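You operate a simulated robot arm through the tools that you are given. There is no shell and no other tool. Be economical: measure what you need, move in short steps, check, and stop when the job is done.

The job below is to be done with a simulated robot arm. You get a single attempt, and the scene is never put back.

TASK
Put one of the hex bolts from the top of the pallet stack on top of the paint marker.

It is judged by the outcome, as a careful person would: the job done as asked, and still so three seconds after it is handed in. It fails if anything else is knocked over, pushed out of place, dropped, spilled or broken.

THE ROBOT
A 7-joint arm with a two-finger parallel gripper, fixed in place. Base frame: the origin is at the foot of the arm, x ahead of it, y to its left, z up; the work surface is at about z = 0. Readings come in m, degrees, newtons and seconds.
With the tool pointing down near the work surface it reaches from about 0.22 to 0.58 m from the base axis. Its first joint turns from -66.0 to 66.0 degrees. Payload 2.5 kg.
The TCP is the grasp point between the finger pads, 0.023 m short of the fingertips. In the tool frame z runs along the fingers and y along their closing line. The gripper opens to 0.094 m. The fingers are 0.038 m wide and 0.01 m thick; the gripper's body (0.054 by 0.096 m) begins 0.039 m behind the TCP.
Orientation is that of the tool frame in the base frame, as a unit quaternion [x, y, z, w]. With the fingers straight down and closing along the base's y, the tool's x points along the base's -x, its y along +y and its z along -z.

THE INTERFACE
- The arm moves only by the tool jog_arm. Its argument "series" is a list of rows, each a list of 7 numbers: the closure in counts, from 0 (fully open) to 255 (shut), then the shift along the tool's x, y, z in units of 20 mm (1.0 is 20 mm), then the turn, a rotation vector about the tool's x, y, z in units of 6 degrees (1.0 is 6 degrees). In form: [[claw, dx, dy, dz, ax, ay, az], ...]. A call has 1 to 8 rows; each row shifts and turns the commanded pose from where the row before left it, along the tool's axes as they then stand. A call with a number of a shift or a turn outside -1 to 1 is refused whole. Rows are played at 5 a second. More than 0.05 m and 8.6 degrees between two rows, or a gripper value outside its range, and nothing of the call is played. Where a pose cannot be reached the arm comes as near as it can. A force on the tool above 40 N (or 10 N above the force at the start of the call, whichever is more), or a blocked arm, ends the call early, and 0.2 s more pass. Each finger travels about 0.108 m/s and halts on what it meets, pressing with about 43 N; the grip force reading is that of the motor and also rises with nothing between the fingers. The clock runs only during rows and for 0.2 s after the last one: add rows that do not move to give the fingers time. It gives the time, the measured TCP pose, the force on the tool (base axes), the opening and the grip force at its end, in the units of the frame above (readings bear some noise), and new pictures: "show" is both (left out), scene, wrist or none.
- Cameras (640 x 400 px; columns grow to the right, rows downward): "scene" is fixed at [0.1052, -0.3984, 0.5482]; the picture's right is [0.91, -0.41, 0.00], its down [-0.22, -0.49, -0.84] and it looks along [0.34, 0.77, -0.54] (base axes); focal length 353 px, centre (320, 200). "wrist" rides on the gripper at [-0.039, 0, -0.044] in the tool frame; the picture's right is [0.00, -1.00, 0.00], its down [0.97, 0.00, -0.24] and it looks along [0.24, 0.00, 0.97] (tool axes); focal length 218 px, centre (320, 200).
- point_at(camera, pixels): for up to 12 pixels [column, row] of the newest picture of that camera ("zoom" is the newest enlarged one), the place [x, y, z] in the base frame of the surface seen there, good to about 0.002 m. It takes no simulated time.
- zoom(camera, box): a new picture of the part [left, top, right, bottom] of that camera's present view, enlarged. It takes no simulated time.
- hand_in(): hands the job in; it is judged then, once.

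Keep the steps short. Do not move on a guess: measure, check each grasp and each placing, and mend mistakes. In all there are 60 turns and 120 pictures (those below and enlarged ones count). Leave the gripper open and the arm clear of the work at the hand-in unless told otherwise, and finish with a single line.

The tools are called after "Request:" as a command line: name --pt "numbers of a row" for each row, then --argument value for the rest, lists and objects as JSON in quotes. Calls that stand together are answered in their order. jog_arm: Moves the arm, as the interface text tells. Its arguments: {"type":"object","properties":{"series":{"type":"array","items":{"type":"array","items":{"type":"number"}}},"show":{"type":"string","enum":["both","scene","wrist","none"]}},"required":["series"]} The other tools are called the same way: point_at (camera, pixels) gives the place of the surface under pixels of a picture; zoom (camera, box) takes an enlarged picture of a part of a camera's view; hand_in () hands the job in.

At the start:

```text
time: 0.0
tcp_pos: [0.333, 0.1693, 0.2771]
ee_rot: [0.0, 1.0, 0.0, 0.0]
wrist_force: [0.0, 0.3, -0.2]
grip_width: 0.0939
finger_force: 0.0
```

scene: 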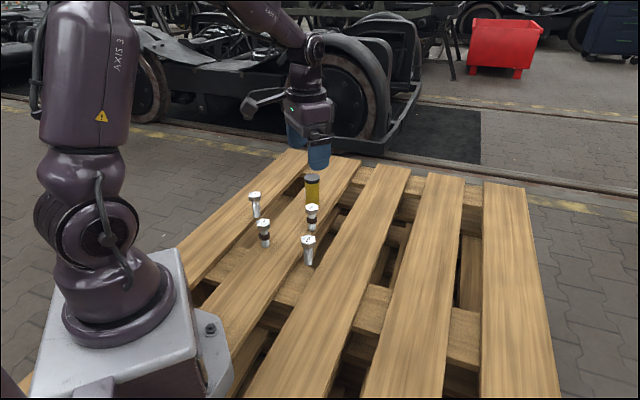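
wrist: 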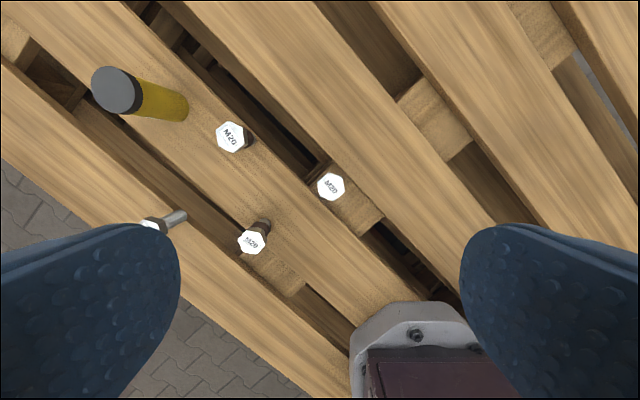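

I see four bolts and a yellow marker with a dark cap. I'll zoom in on the scene to see them clearly.

Request:
zoom --camera "scene" --box '[230, 160, 350, 280]'

Request:
zoom --camera "wrist" --box '[80, 50, 360, 270]'

Request:
point_at --camera "wrist" --pixels '[[117, 91], [95, 90], [138, 92], [117, 72], [232, 137], [330, 186], [252, 242], [152, 225], [200, 140], [290, 150], [280, 200], [300, 215]]'

Request:
point_at --camera "scene" --pixels '[[312, 177], [312, 195], [312, 207], [312, 228], [308, 241], [308, 262], [263, 224], [264, 244], [254, 196], [256, 215], [306, 178], [319, 179]]'

```text
3.33 times, centred on (290, 220) of scene
```

zoom: 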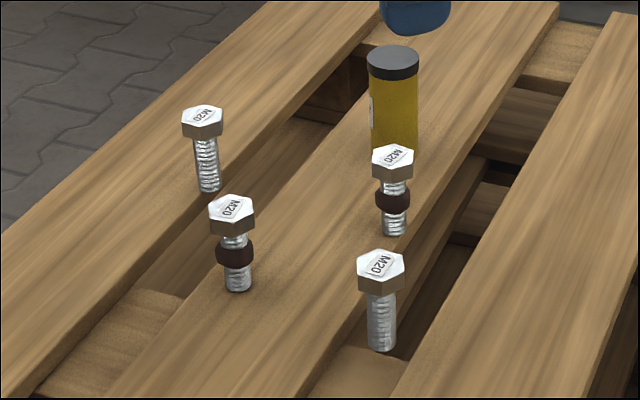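

```text
1.82 times, centred on (220, 160) of wrist
```

zoom: 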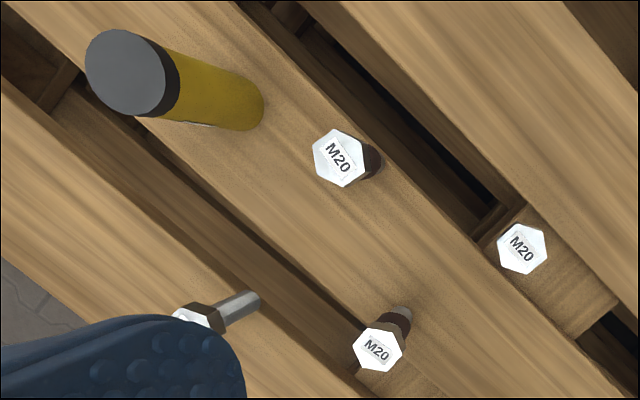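

```text
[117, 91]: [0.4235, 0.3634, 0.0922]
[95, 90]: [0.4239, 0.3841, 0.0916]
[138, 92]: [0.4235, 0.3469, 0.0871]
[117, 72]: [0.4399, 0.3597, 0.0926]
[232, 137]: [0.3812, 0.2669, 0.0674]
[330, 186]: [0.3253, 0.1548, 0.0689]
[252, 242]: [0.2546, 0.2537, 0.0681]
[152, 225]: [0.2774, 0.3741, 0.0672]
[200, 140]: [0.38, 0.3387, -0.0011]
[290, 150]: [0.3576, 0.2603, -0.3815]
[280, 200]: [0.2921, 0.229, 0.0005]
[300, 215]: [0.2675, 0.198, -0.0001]
```

```text
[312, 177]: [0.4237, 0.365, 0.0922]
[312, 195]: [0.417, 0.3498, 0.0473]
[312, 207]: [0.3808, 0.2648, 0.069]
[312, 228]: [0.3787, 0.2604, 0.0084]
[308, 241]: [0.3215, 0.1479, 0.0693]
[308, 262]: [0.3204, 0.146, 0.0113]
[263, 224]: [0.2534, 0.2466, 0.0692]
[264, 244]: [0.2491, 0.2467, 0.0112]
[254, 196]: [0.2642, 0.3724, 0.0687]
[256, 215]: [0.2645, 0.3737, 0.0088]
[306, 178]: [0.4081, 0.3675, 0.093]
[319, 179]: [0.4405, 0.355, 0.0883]
```

I'll use the plain bolt near (0.323, 0.152), which stands apart from the others. Next I'll measure its head corners and the rim of the marker top.

Request:
zoom --camera "wrist" --box '[306, 171, 354, 201]'

Request:
zoom --camera "scene" --box '[284, 225, 332, 270]'

```text
13.33 times, centred on (330, 186) of wrist
```

zoom: 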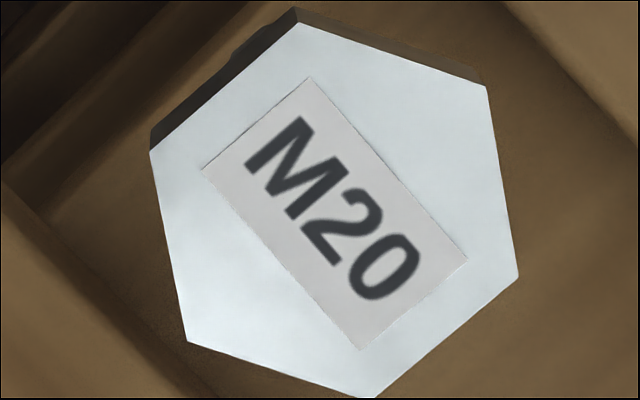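

```text
8.89 times, centred on (308, 248) of scene
```

zoom: 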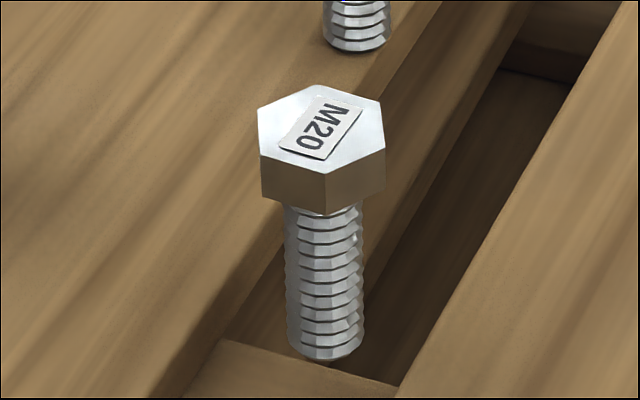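

Request:
point_at --camera "zoom" --pixels '[[261, 109], [319, 87], [377, 103], [382, 149], [325, 169], [264, 151], [322, 128], [325, 350], [292, 330], [360, 330]]'

Request:
point_at --camera "wrist" --pixels '[[331, 187], [318, 182], [342, 178], [344, 191], [334, 200], [320, 196], [328, 173]]'

```text
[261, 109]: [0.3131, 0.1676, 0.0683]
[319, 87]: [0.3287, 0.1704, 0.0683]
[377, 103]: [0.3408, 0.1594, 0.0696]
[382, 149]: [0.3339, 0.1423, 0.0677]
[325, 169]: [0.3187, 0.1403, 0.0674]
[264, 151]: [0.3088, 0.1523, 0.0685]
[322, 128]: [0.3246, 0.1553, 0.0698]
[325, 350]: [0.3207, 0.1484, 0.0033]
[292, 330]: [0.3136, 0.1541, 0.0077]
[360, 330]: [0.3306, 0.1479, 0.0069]
```

```text
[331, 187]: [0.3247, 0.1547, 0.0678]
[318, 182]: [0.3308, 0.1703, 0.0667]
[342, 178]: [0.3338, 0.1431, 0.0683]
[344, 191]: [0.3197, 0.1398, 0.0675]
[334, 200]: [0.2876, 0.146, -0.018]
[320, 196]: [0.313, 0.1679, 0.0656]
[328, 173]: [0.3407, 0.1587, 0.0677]
```

The head centre is about (0.324, 0.155) with its top at z≈0.068, and its flats are turned about 9.5°. I'll line up above it, turn the tool, and come down part of the way.

Request:
jog_arm --pt "0 0.44 -0.7 0 0 0 0" --pt "0 0 0 1 0 0 -0.8" --pt "0 0 0 1 0 0 -0.8" --pt "0 0 0 1 0 0 0" --pt "0 0 0 1 0 0 0" --pt "0 0 0 1 0 0 0" --pt "0 0 0 1 0 0 0" --pt "0 0 0 1 0 0 0"

```text
time: 1.8
tcp_pos: [0.3246, 0.154, 0.1357]
ee_rot: [-0.085, 0.996, 0.001, 0.0]
wrist_force: [0.1, -0.5, 0.5]
grip_width: 0.0939
finger_force: 0.1
```

scene: 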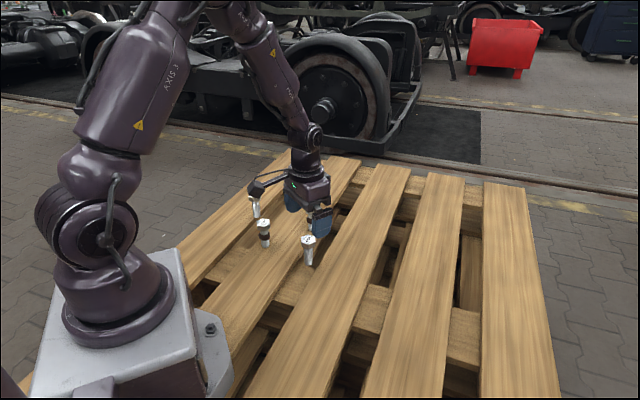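
wrist: 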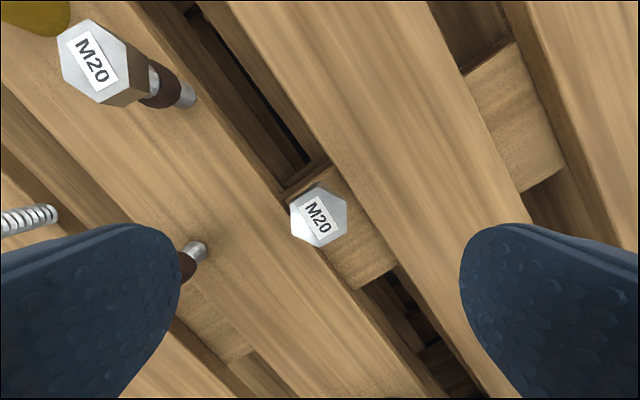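

The head sits centred between the fingers at (319, 216) with its flats lined up. I'll come down to z≈0.061, still open.

Request:
jog_arm --pt "0 0 0.05 1 0 0 0" --pt "0 0 0 1 0 0 0" --pt "0 0 0 1 0 0 0" --pt "0 0 0 0.74 0 0 0" --pt "0 0 0 0 0 0 0"

```text
time: 3.0
tcp_pos: [0.3246, 0.1553, 0.0618]
ee_rot: [-0.083, 0.997, 0.0, 0.0]
wrist_force: [-0.3, 0.1, -0.5]
grip_width: 0.0942
finger_force: 0.0
```

scene: 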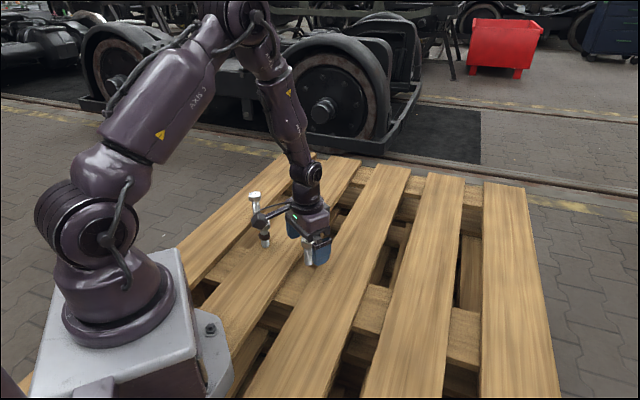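
wrist: 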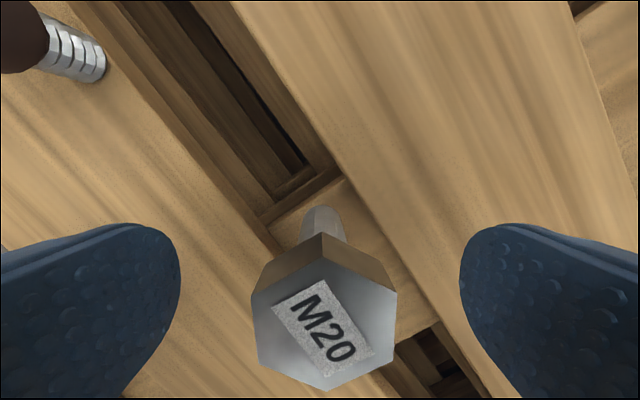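

The head is centred. There is a dark bracket at (262, 215) close to a neighbouring bolt, so I'll look at that before going on.

Request:
zoom --camera "scene" --box '[235, 170, 345, 275]'

Request:
point_at --camera "scene" --pixels '[[256, 218], [262, 214], [270, 208], [285, 207], [264, 230], [265, 243], [254, 195]]'

```text
3.81 times, centred on (290, 222) of scene
```

zoom: 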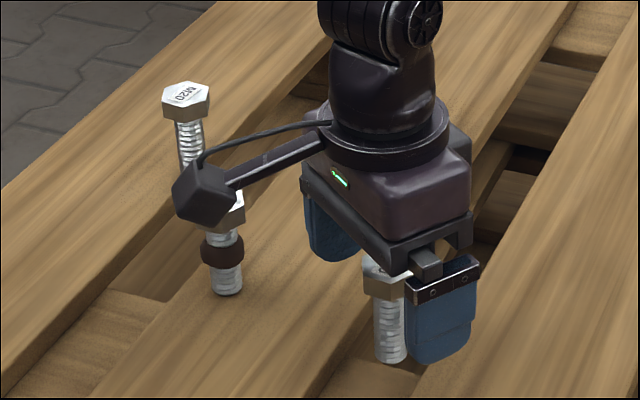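

```text
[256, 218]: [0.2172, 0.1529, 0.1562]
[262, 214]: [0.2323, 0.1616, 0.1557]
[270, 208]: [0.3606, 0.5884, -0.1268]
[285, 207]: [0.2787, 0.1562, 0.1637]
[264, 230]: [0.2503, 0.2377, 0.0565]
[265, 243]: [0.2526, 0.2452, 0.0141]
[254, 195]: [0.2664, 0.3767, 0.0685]
```

The bracket is about 0.09 m above the TCP and clears everything. I'll close on the head and hold.

Request:
jog_arm --pt "255 0 0 0 0 0 0" --pt "255 0 0 0 0 0 0" --pt "255 0 0 0 0 0 0" --pt "255 0 0 0 0 0 0" --show "wrist"

```text
time: 4.0
tcp_pos: [0.3232, 0.1566, 0.0628]
ee_rot: [-0.084, 0.996, 0.0, -0.001]
wrist_force: [0.6, -0.3, -0.2]
grip_width: 0.0295
finger_force: 42.7
```

wrist: 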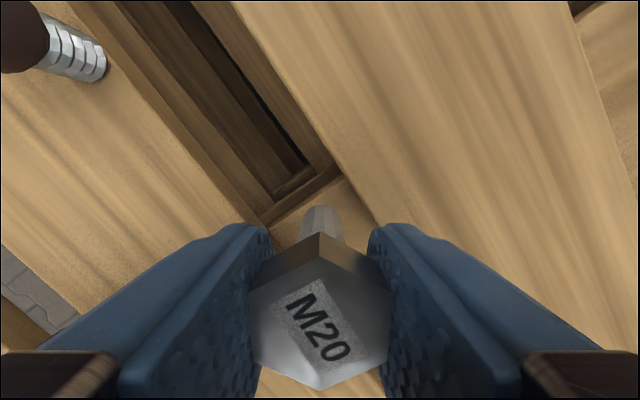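

The head is gripped at 0.0295 m across its flats. I'll lift 0.14 m and look again.

Request:
jog_arm --pt "255 0 0 -0.5 0 0 0" --pt "255 0 0 -1 0 0 0" --pt "255 0 0 -1 0 0 0" --pt "255 0 0 -1 0 0 0" --pt "255 0 0 -1 0 0 0" --pt "255 0 0 -1 0 0 0" --pt "255 0 0 -1 0 0 0" --pt "255 0 0 -0.5 0 0 0"

Request:
zoom --camera "scene" --box '[250, 130, 360, 260]'

```text
time: 5.8
tcp_pos: [0.3235, 0.1539, 0.2034]
ee_rot: [-0.084, 0.997, 0.0, 0.0]
wrist_force: [-0.1, -0.5, -1.2]
grip_width: 0.0298
finger_force: 43.4
```

scene: 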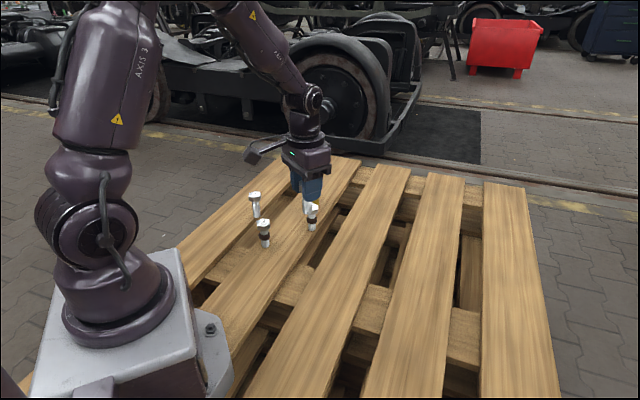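
wrist: 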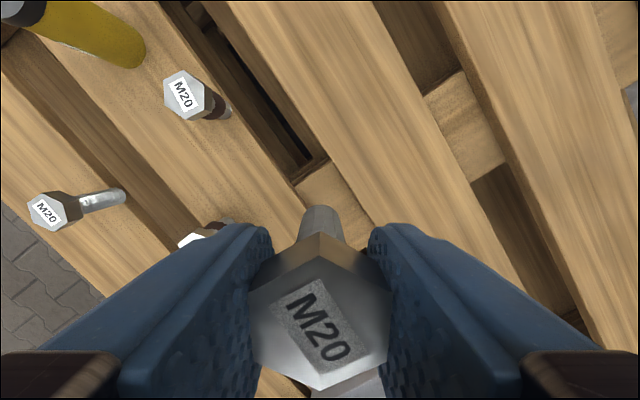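

```text
3.08 times, centred on (305, 195) of scene
```

zoom: 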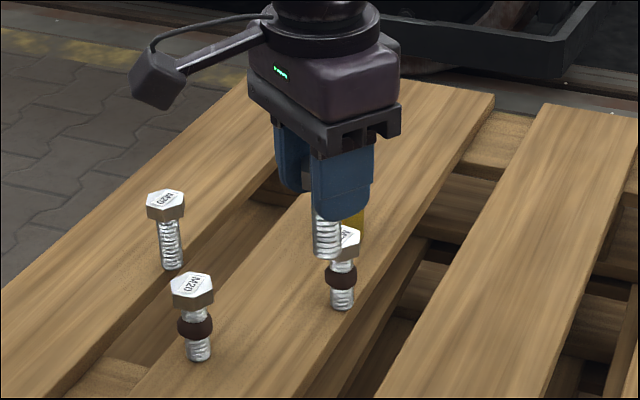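

The bolt is held upright with its lower end near z≈0.14, clear of everything below. I'll go half way to the marker and measure its top again.

Request:
jog_arm --pt "255 -0.67 0.95 0 0 0 0" --pt "255 -0.67 0.95 0 0 0 0" --pt "255 -0.67 0.95 0 0 0 0" --pt "255 -0.67 0.95 0 0 0 0" --pt "255 -0.67 0.95 0 0 0 0" --pt "255 -0.67 0.95 0 0 0 0" --pt "255 0 0 0 0 0 0"

Request:
zoom --camera "scene" --box '[280, 140, 350, 220]'

```text
time: 7.4
tcp_pos: [0.3844, 0.2801, 0.2025]
ee_rot: [-0.083, 0.997, 0.0, 0.0]
wrist_force: [-0.9, -0.2, -1.7]
grip_width: 0.0298
finger_force: 42.8
```

scene: 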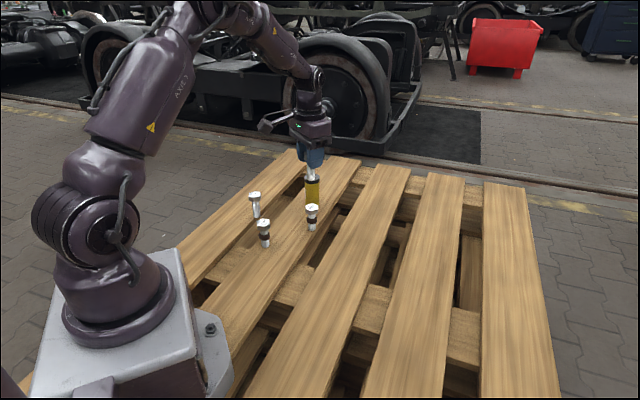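
wrist: 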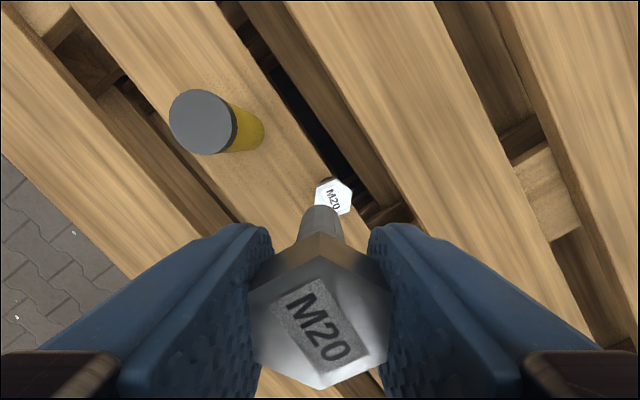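

```text
5.00 times, centred on (315, 180) of scene
```

zoom: 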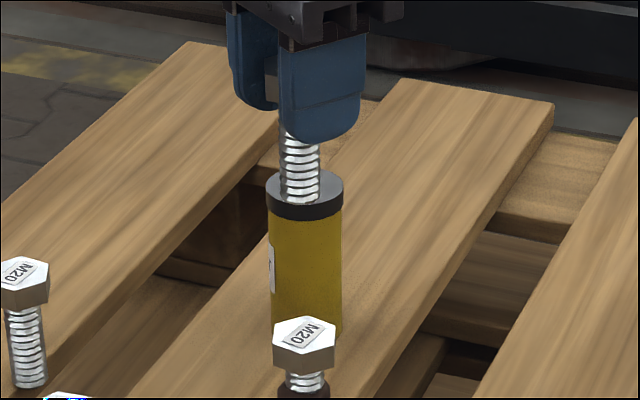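

The marker top is fully in the wrist view at about (201, 121). I'll measure its rim, and the bolt's lower end.

Request:
point_at --camera "wrist" --pixels '[[201, 121], [173, 121], [229, 121], [201, 93], [201, 150], [181, 101], [221, 141], [181, 141], [221, 101]]'

Request:
point_at --camera "zoom" --pixels '[[299, 198], [299, 185], [286, 190], [314, 190], [300, 150]]'

```text
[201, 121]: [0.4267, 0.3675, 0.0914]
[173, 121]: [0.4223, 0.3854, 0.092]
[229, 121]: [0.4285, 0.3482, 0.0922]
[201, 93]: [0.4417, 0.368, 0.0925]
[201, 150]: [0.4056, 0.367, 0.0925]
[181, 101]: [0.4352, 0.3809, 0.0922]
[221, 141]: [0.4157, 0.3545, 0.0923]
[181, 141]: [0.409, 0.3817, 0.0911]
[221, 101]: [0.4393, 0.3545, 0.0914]
```

```text
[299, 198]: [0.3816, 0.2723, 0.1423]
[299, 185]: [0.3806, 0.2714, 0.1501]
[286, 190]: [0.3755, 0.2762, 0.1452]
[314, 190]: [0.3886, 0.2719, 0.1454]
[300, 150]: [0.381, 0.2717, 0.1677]
```

The marker top is centred at (0.4245, 0.367) at z 0.092, and the bolt axis matches the TCP. I'll move directly over it at this height.

Request:
jog_arm --pt "255 -0.54 0.79 0 0 0 0" --pt "255 -0.54 0.79 0 0 0 0" --pt "255 -0.54 0.79 0 0 0 0" --pt "255 -0.54 0.79 0 0 0 0" --pt "255 -0.54 0.79 0 0 0 0" --pt "255 0 0 0 0 0 0" --pt "255 0 0 0 0 0 0"

Request:
zoom --camera "scene" --box '[280, 120, 350, 210]'

```text
time: 9.0
tcp_pos: [0.4225, 0.3682, 0.2037]
ee_rot: [-0.084, 0.997, 0.0, 0.0]
wrist_force: [-0.3, -0.3, -2.6]
grip_width: 0.0298
finger_force: 42.6
```

scene: 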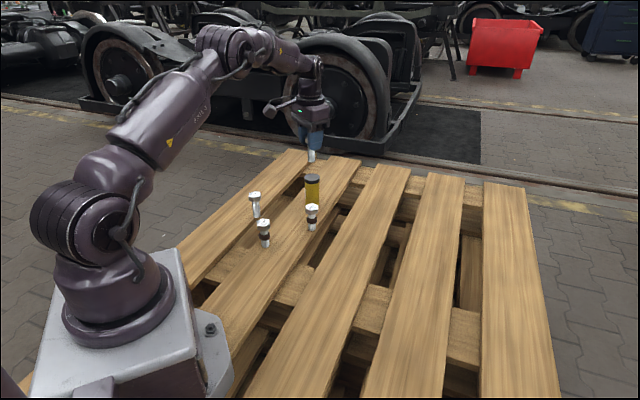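
wrist: 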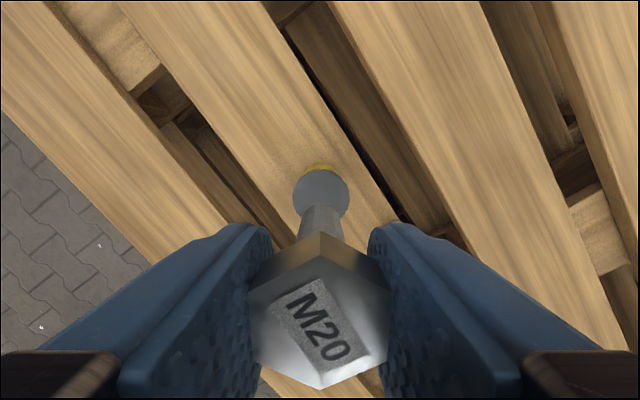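

```text
4.44 times, centred on (315, 165) of scene
```

zoom: 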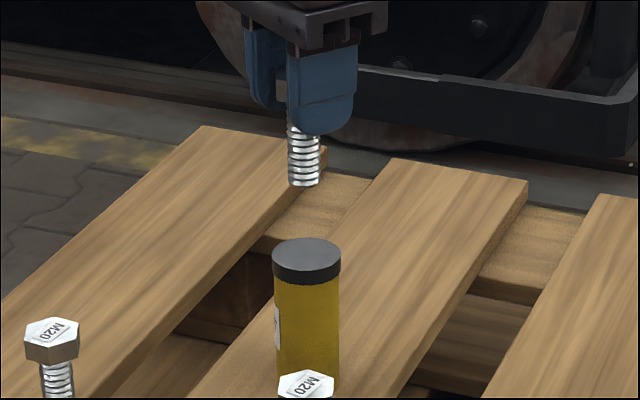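

I'm over the marker. I'll come down 0.036 m, leaving roughly a centimetre of gap, and check the centring.

Request:
jog_arm --pt "255 -0.05 0 0.5 0 0 0" --pt "255 0 0 0.5 0 0 0" --pt "255 0 0 0.4 0 0 0" --pt "255 0 0 0.4 0 0 0" --pt "255 0 0 0 0 0 0" --pt "255 0 0 0 0 0 0"

Request:
zoom --camera "scene" --box '[290, 140, 334, 200]'

```text
time: 10.4
tcp_pos: [0.4264, 0.3692, 0.1663]
ee_rot: [-0.085, 0.996, -0.001, 0.001]
wrist_force: [0.3, -0.3, -1.3]
grip_width: 0.0298
finger_force: 42.8
```

scene: 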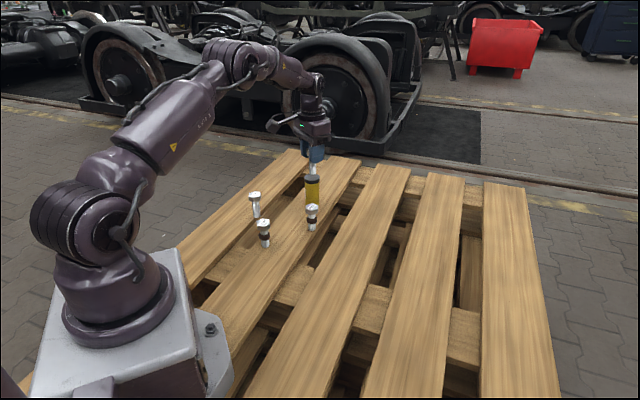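
wrist: 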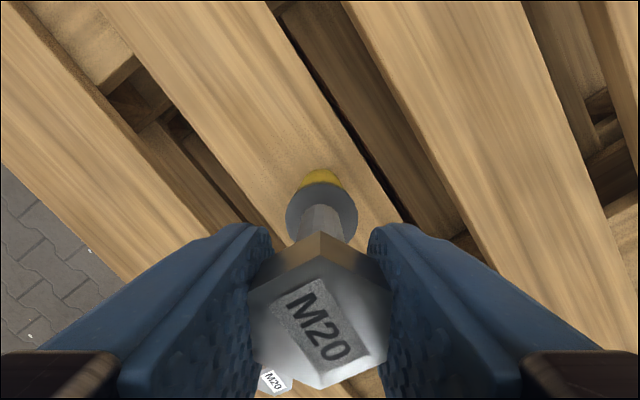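

```text
6.67 times, centred on (312, 170) of scene
```

zoom: 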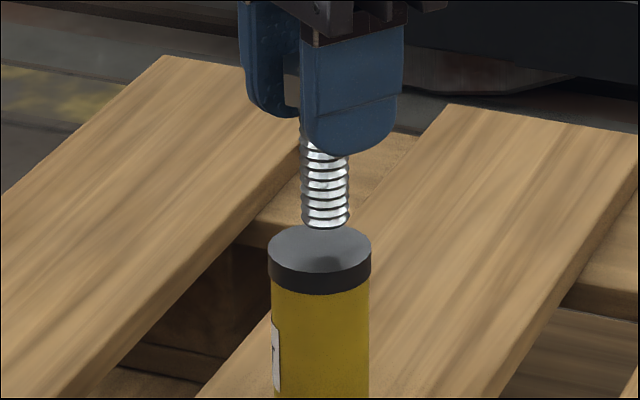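

Request:
point_at --camera "zoom" --pixels '[[325, 225], [304, 218], [348, 218], [325, 200], [271, 252], [369, 248], [320, 270], [320, 250], [326, 229]]'

Request:
point_at --camera "wrist" --pixels '[[322, 185], [288, 212], [356, 212], [300, 230], [343, 230], [322, 210], [295, 195], [350, 195]]'

```text
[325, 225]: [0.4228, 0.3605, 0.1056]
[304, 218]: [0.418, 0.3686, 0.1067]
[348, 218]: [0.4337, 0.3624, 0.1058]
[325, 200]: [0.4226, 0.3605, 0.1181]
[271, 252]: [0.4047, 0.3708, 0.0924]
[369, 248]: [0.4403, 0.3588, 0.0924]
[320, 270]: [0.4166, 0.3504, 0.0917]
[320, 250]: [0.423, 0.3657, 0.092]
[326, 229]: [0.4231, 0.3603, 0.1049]
```

```text
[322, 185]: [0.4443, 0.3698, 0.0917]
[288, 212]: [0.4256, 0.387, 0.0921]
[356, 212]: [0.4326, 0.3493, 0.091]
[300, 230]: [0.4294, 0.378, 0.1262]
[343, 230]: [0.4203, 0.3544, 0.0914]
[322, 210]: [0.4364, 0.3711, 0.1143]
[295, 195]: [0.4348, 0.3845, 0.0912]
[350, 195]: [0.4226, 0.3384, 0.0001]
```

The bolt's lower end is at z≈0.104, about 2 mm off the marker centre. I'll correct that and lower 10 mm.

Request:
jog_arm --pt "255 0.1 -0.04 0.15 0 0 0" --pt "255 0 0 0.15 0 0 0" --pt "255 0 0 0.1 0 0 0" --pt "255 0 0 0.1 0 0 0" --pt "255 0 0 0 0 0 0" --pt "255 0 0 0 0 0 0" --show "wrist"

Request:
zoom --camera "scene" --box '[298, 155, 328, 190]'

```text
time: 11.8
tcp_pos: [0.4229, 0.3672, 0.1563]
ee_rot: [-0.084, 0.996, 0.0, 0.001]
wrist_force: [-0.1, 0.3, -1.6]
grip_width: 0.0296
finger_force: 42.9
```

wrist: 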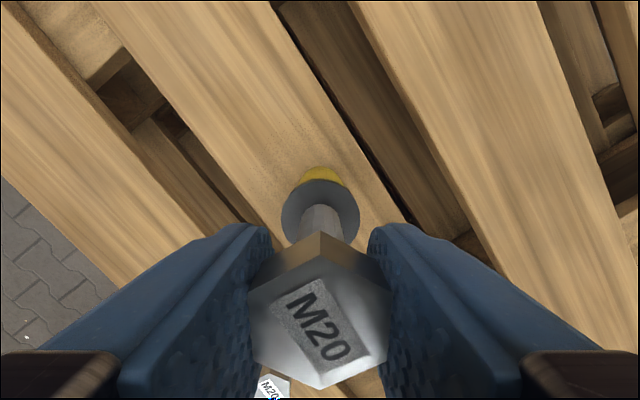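

```text
11.43 times, centred on (313, 172) of scene
```

zoom: 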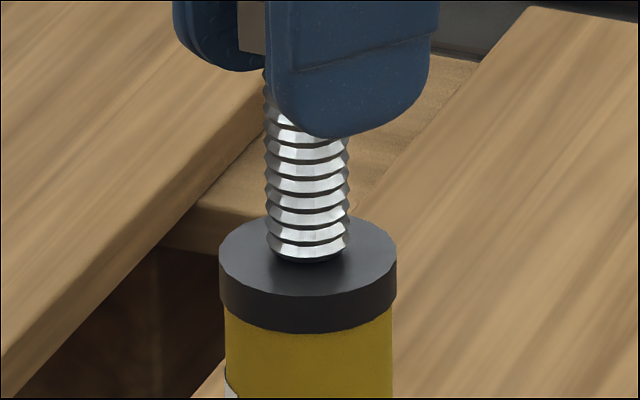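

The bolt is centred with a gap of 1–2 mm left. I'll lower it in sub-millimetre steps and watch the force.

Request:
jog_arm --pt "255 0 0 0.03 0 0 0" --pt "255 0 0 0.03 0 0 0" --pt "255 0 0 0 0 0 0" --pt "255 0 0 0 0 0 0" --show "none"

Request:
zoom --camera "scene" --box '[298, 155, 328, 190]'

```text
time: 12.8
tcp_pos: [0.4221, 0.3671, 0.156]
ee_rot: [-0.084, 0.996, 0.0, 0.0]
wrist_force: [-0.3, 0.1, -1.1]
grip_width: 0.0296
finger_force: 43.1
```

```text
11.43 times, centred on (313, 172) of scene
```

zoom: 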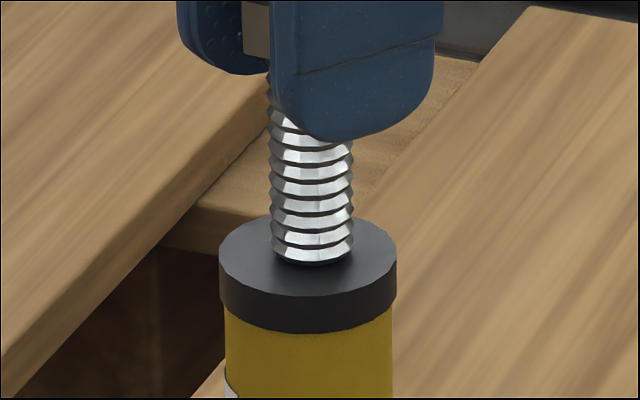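

The force hasn't changed, so there is no contact yet. I'll go down another millimetre.

Request:
jog_arm --pt "255 0 0 0.025 0 0 0" --pt "255 0 0 0.025 0 0 0" --pt "255 0 0 0 0 0 0" --pt "255 0 0 0 0 0 0" --show "none"

Request:
zoom --camera "scene" --box '[298, 155, 328, 190]'

```text
time: 13.8
tcp_pos: [0.4232, 0.3676, 0.1541]
ee_rot: [-0.084, 0.996, 0.0, 0.0]
wrist_force: [0.0, 0.7, -2.1]
grip_width: 0.0297
finger_force: 43.0
```

```text
11.43 times, centred on (313, 172) of scene
```

zoom: 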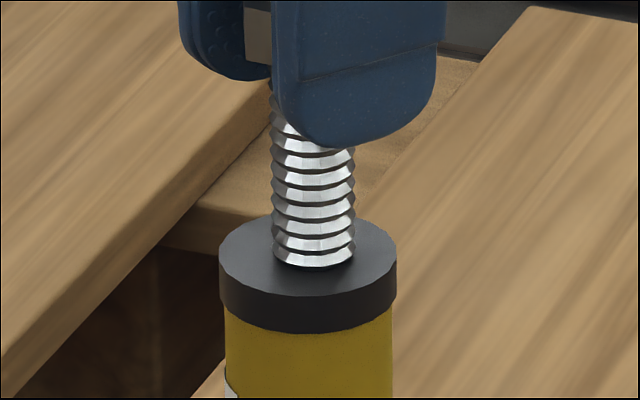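

Request:
jog_arm --pt "255 0 0 0.025 0 0 0" --pt "255 0 0 0 0 0 0" --pt "255 0 0 0 0 0 0" --show "none"

Request:
zoom --camera "scene" --box '[298, 155, 328, 190]'

```text
time: 14.6
tcp_pos: [0.4245, 0.3674, 0.1538]
ee_rot: [-0.084, 0.996, 0.0, -0.001]
wrist_force: [-0.8, 0.6, -2.7]
grip_width: 0.0295
finger_force: 42.9
```

```text
11.43 times, centred on (313, 172) of scene
```

zoom: 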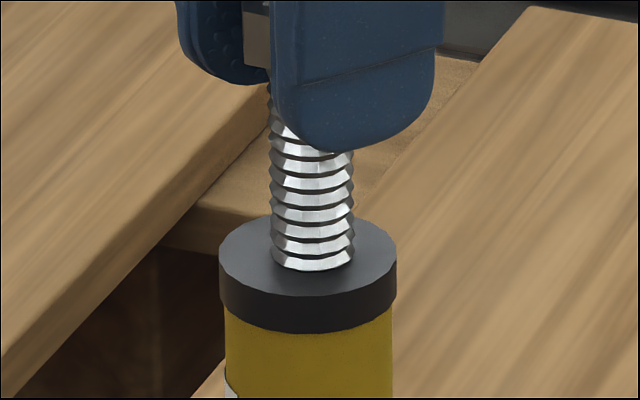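

Request:
jog_arm --pt "255 0 0 0.025 0 0 0" --pt "255 0 0 0 0 0 0" --pt "255 0 0 0 0 0 0" --show "none"

Request:
zoom --camera "scene" --box '[298, 155, 328, 190]'

```text
time: 15.4
tcp_pos: [0.424, 0.3688, 0.1531]
ee_rot: [-0.084, 0.996, 0.0, -0.001]
wrist_force: [-0.1, -0.7, -2.0]
grip_width: 0.0295
finger_force: 43.0
```

```text
11.43 times, centred on (313, 172) of scene
```

zoom: 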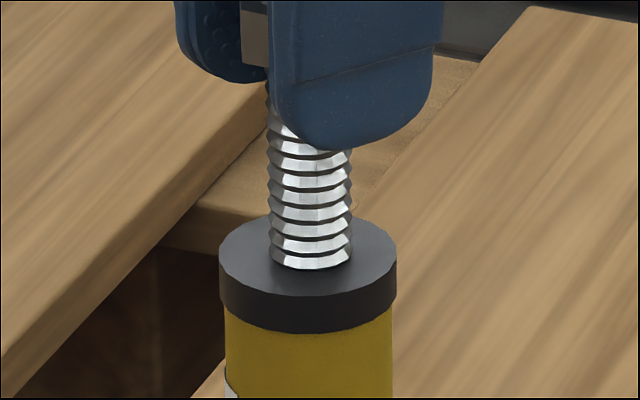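

No contact yet, going by the force. Another 0.5 mm steps down.

Request:
jog_arm --pt "255 0 0 0.025 0 0 0" --pt "255 0 0 0.025 0 0 0" --pt "255 0 0 0 0 0 0" --pt "255 0 0 0 0 0 0" --show "none"

Request:
zoom --camera "scene" --box '[298, 155, 328, 190]'

```text
time: 16.4
tcp_pos: [0.423, 0.3672, 0.153]
ee_rot: [-0.084, 0.996, 0.0, 0.001]
wrist_force: [0.1, -0.6, 3.5]
grip_width: 0.0297
finger_force: 43.6
```

```text
11.43 times, centred on (313, 172) of scene
```

zoom: 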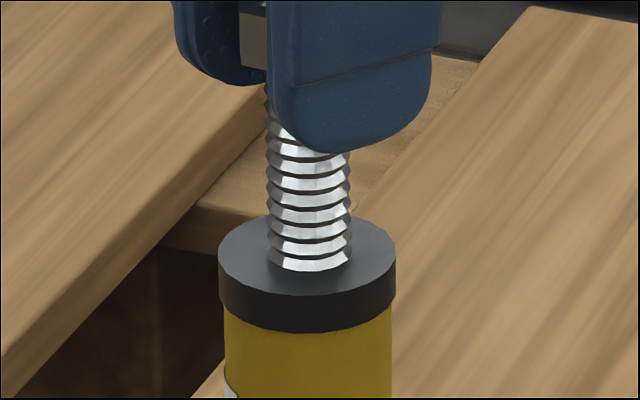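

The force rose to +3.5 N, so the bolt rests on the cap. I'll ease the fingers open in small steps.

Request:
jog_arm --pt "180 0 0 0 0 0 0" --pt "172 0 0 0 0 0 0" --pt "166 0 0 0 0 0 0" --pt "160 0 0 0 0 0 0" --pt "150 0 0 0 0 0 0" --pt "140 0 0 0 0 0 0"

Request:
zoom --camera "scene" --box '[290, 130, 335, 190]'

```text
time: 17.8
tcp_pos: [0.4235, 0.3689, 0.1529]
ee_rot: [-0.084, 0.996, 0.0, 0.0]
wrist_force: [0.1, 0.7, 0.1]
grip_width: 0.0424
finger_force: 0.1
```

scene: 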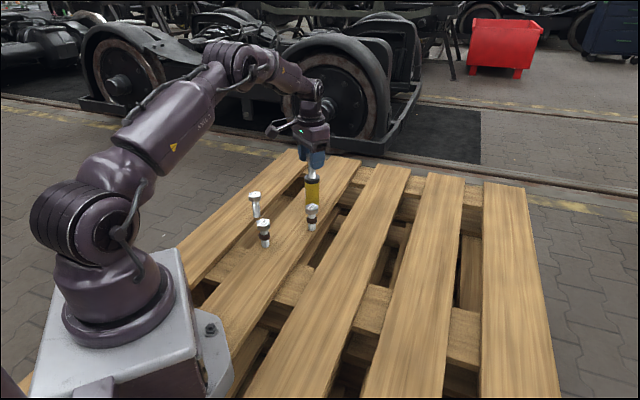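
wrist: 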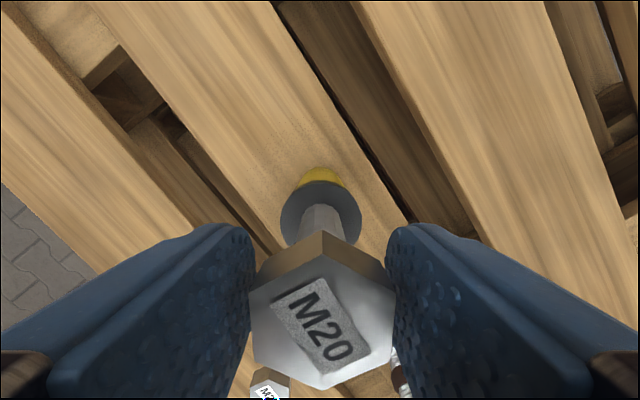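

```text
6.67 times, centred on (312, 160) of scene
```

zoom: 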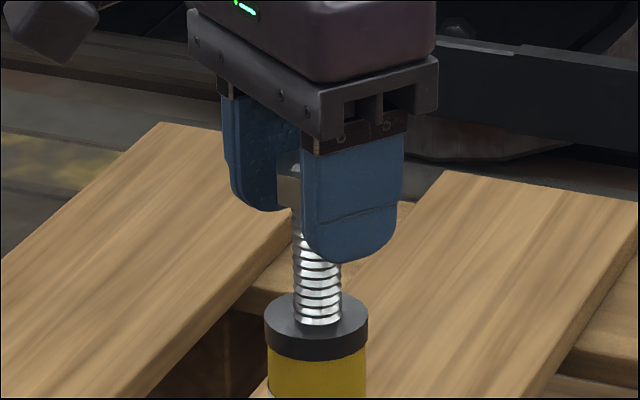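

The bolt stands on its own between the fingers. I'll open fully, then rise straight up.

Request:
jog_arm --pt "100 0 0 0 0 0 0" --pt "50 0 0 0 0 0 0" --pt "0 0 0 0 0 0 0" --pt "0 0 0 0 0 0 0" --show "wrist"

Request:
jog_arm --pt "0 0 0 -0.4 0 0 0" --pt "0 0 0 -0.8 0 0 0" --pt "0 0 0 -1 0 0 0" --pt "0 0 0 -1 0 0 0" --pt "0 0 0 -1 0 0 0" --pt "0 0 0 -1 0 0 0" --pt "0 0 0 0 0 0 0"

Request:
zoom --camera "scene" --box '[235, 130, 345, 260]'

```text
time: 18.8
tcp_pos: [0.4234, 0.3684, 0.1524]
ee_rot: [-0.084, 0.996, -0.001, -0.001]
wrist_force: [-0.2, 0.2, -0.4]
grip_width: 0.094
finger_force: 0.1
```

wrist: 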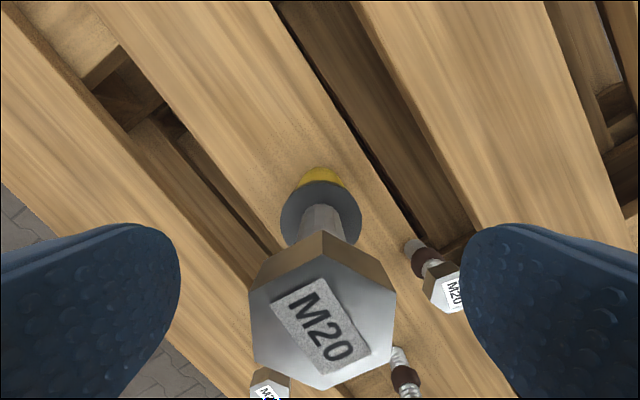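

```text
time: 20.4
tcp_pos: [0.4233, 0.3676, 0.2599]
ee_rot: [-0.084, 0.996, 0.0, -0.001]
wrist_force: [-0.2, -0.2, 0.6]
grip_width: 0.0939
finger_force: 0.1
```

scene: 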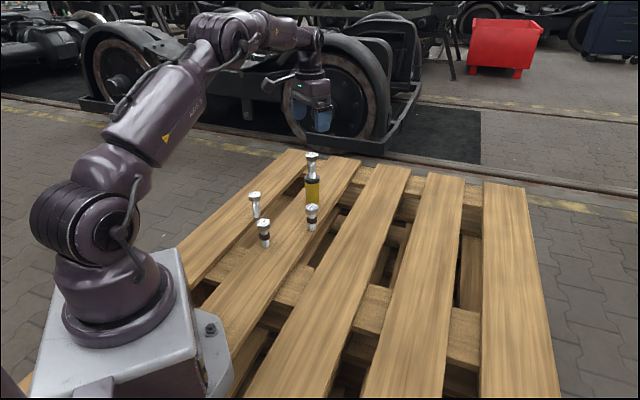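
wrist: 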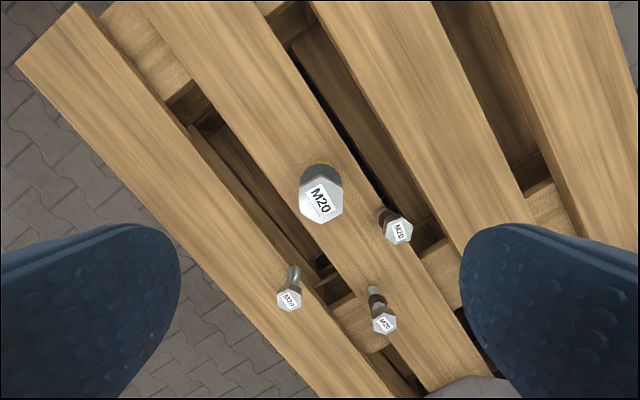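

```text
3.08 times, centred on (290, 195) of scene
```

zoom: 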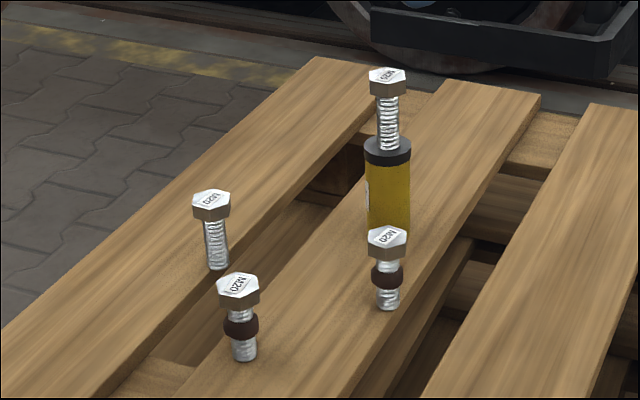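

The bolt stands upright and centred on the marker, the other three bolts haven't moved, and the open gripper is well clear. Handing in.

Request:
hand_in

```text
The job is handed in.
```

One plain hex bolt now stands upright on top of the paint marker, nothing else was disturbed, and the gripper is open and clear.
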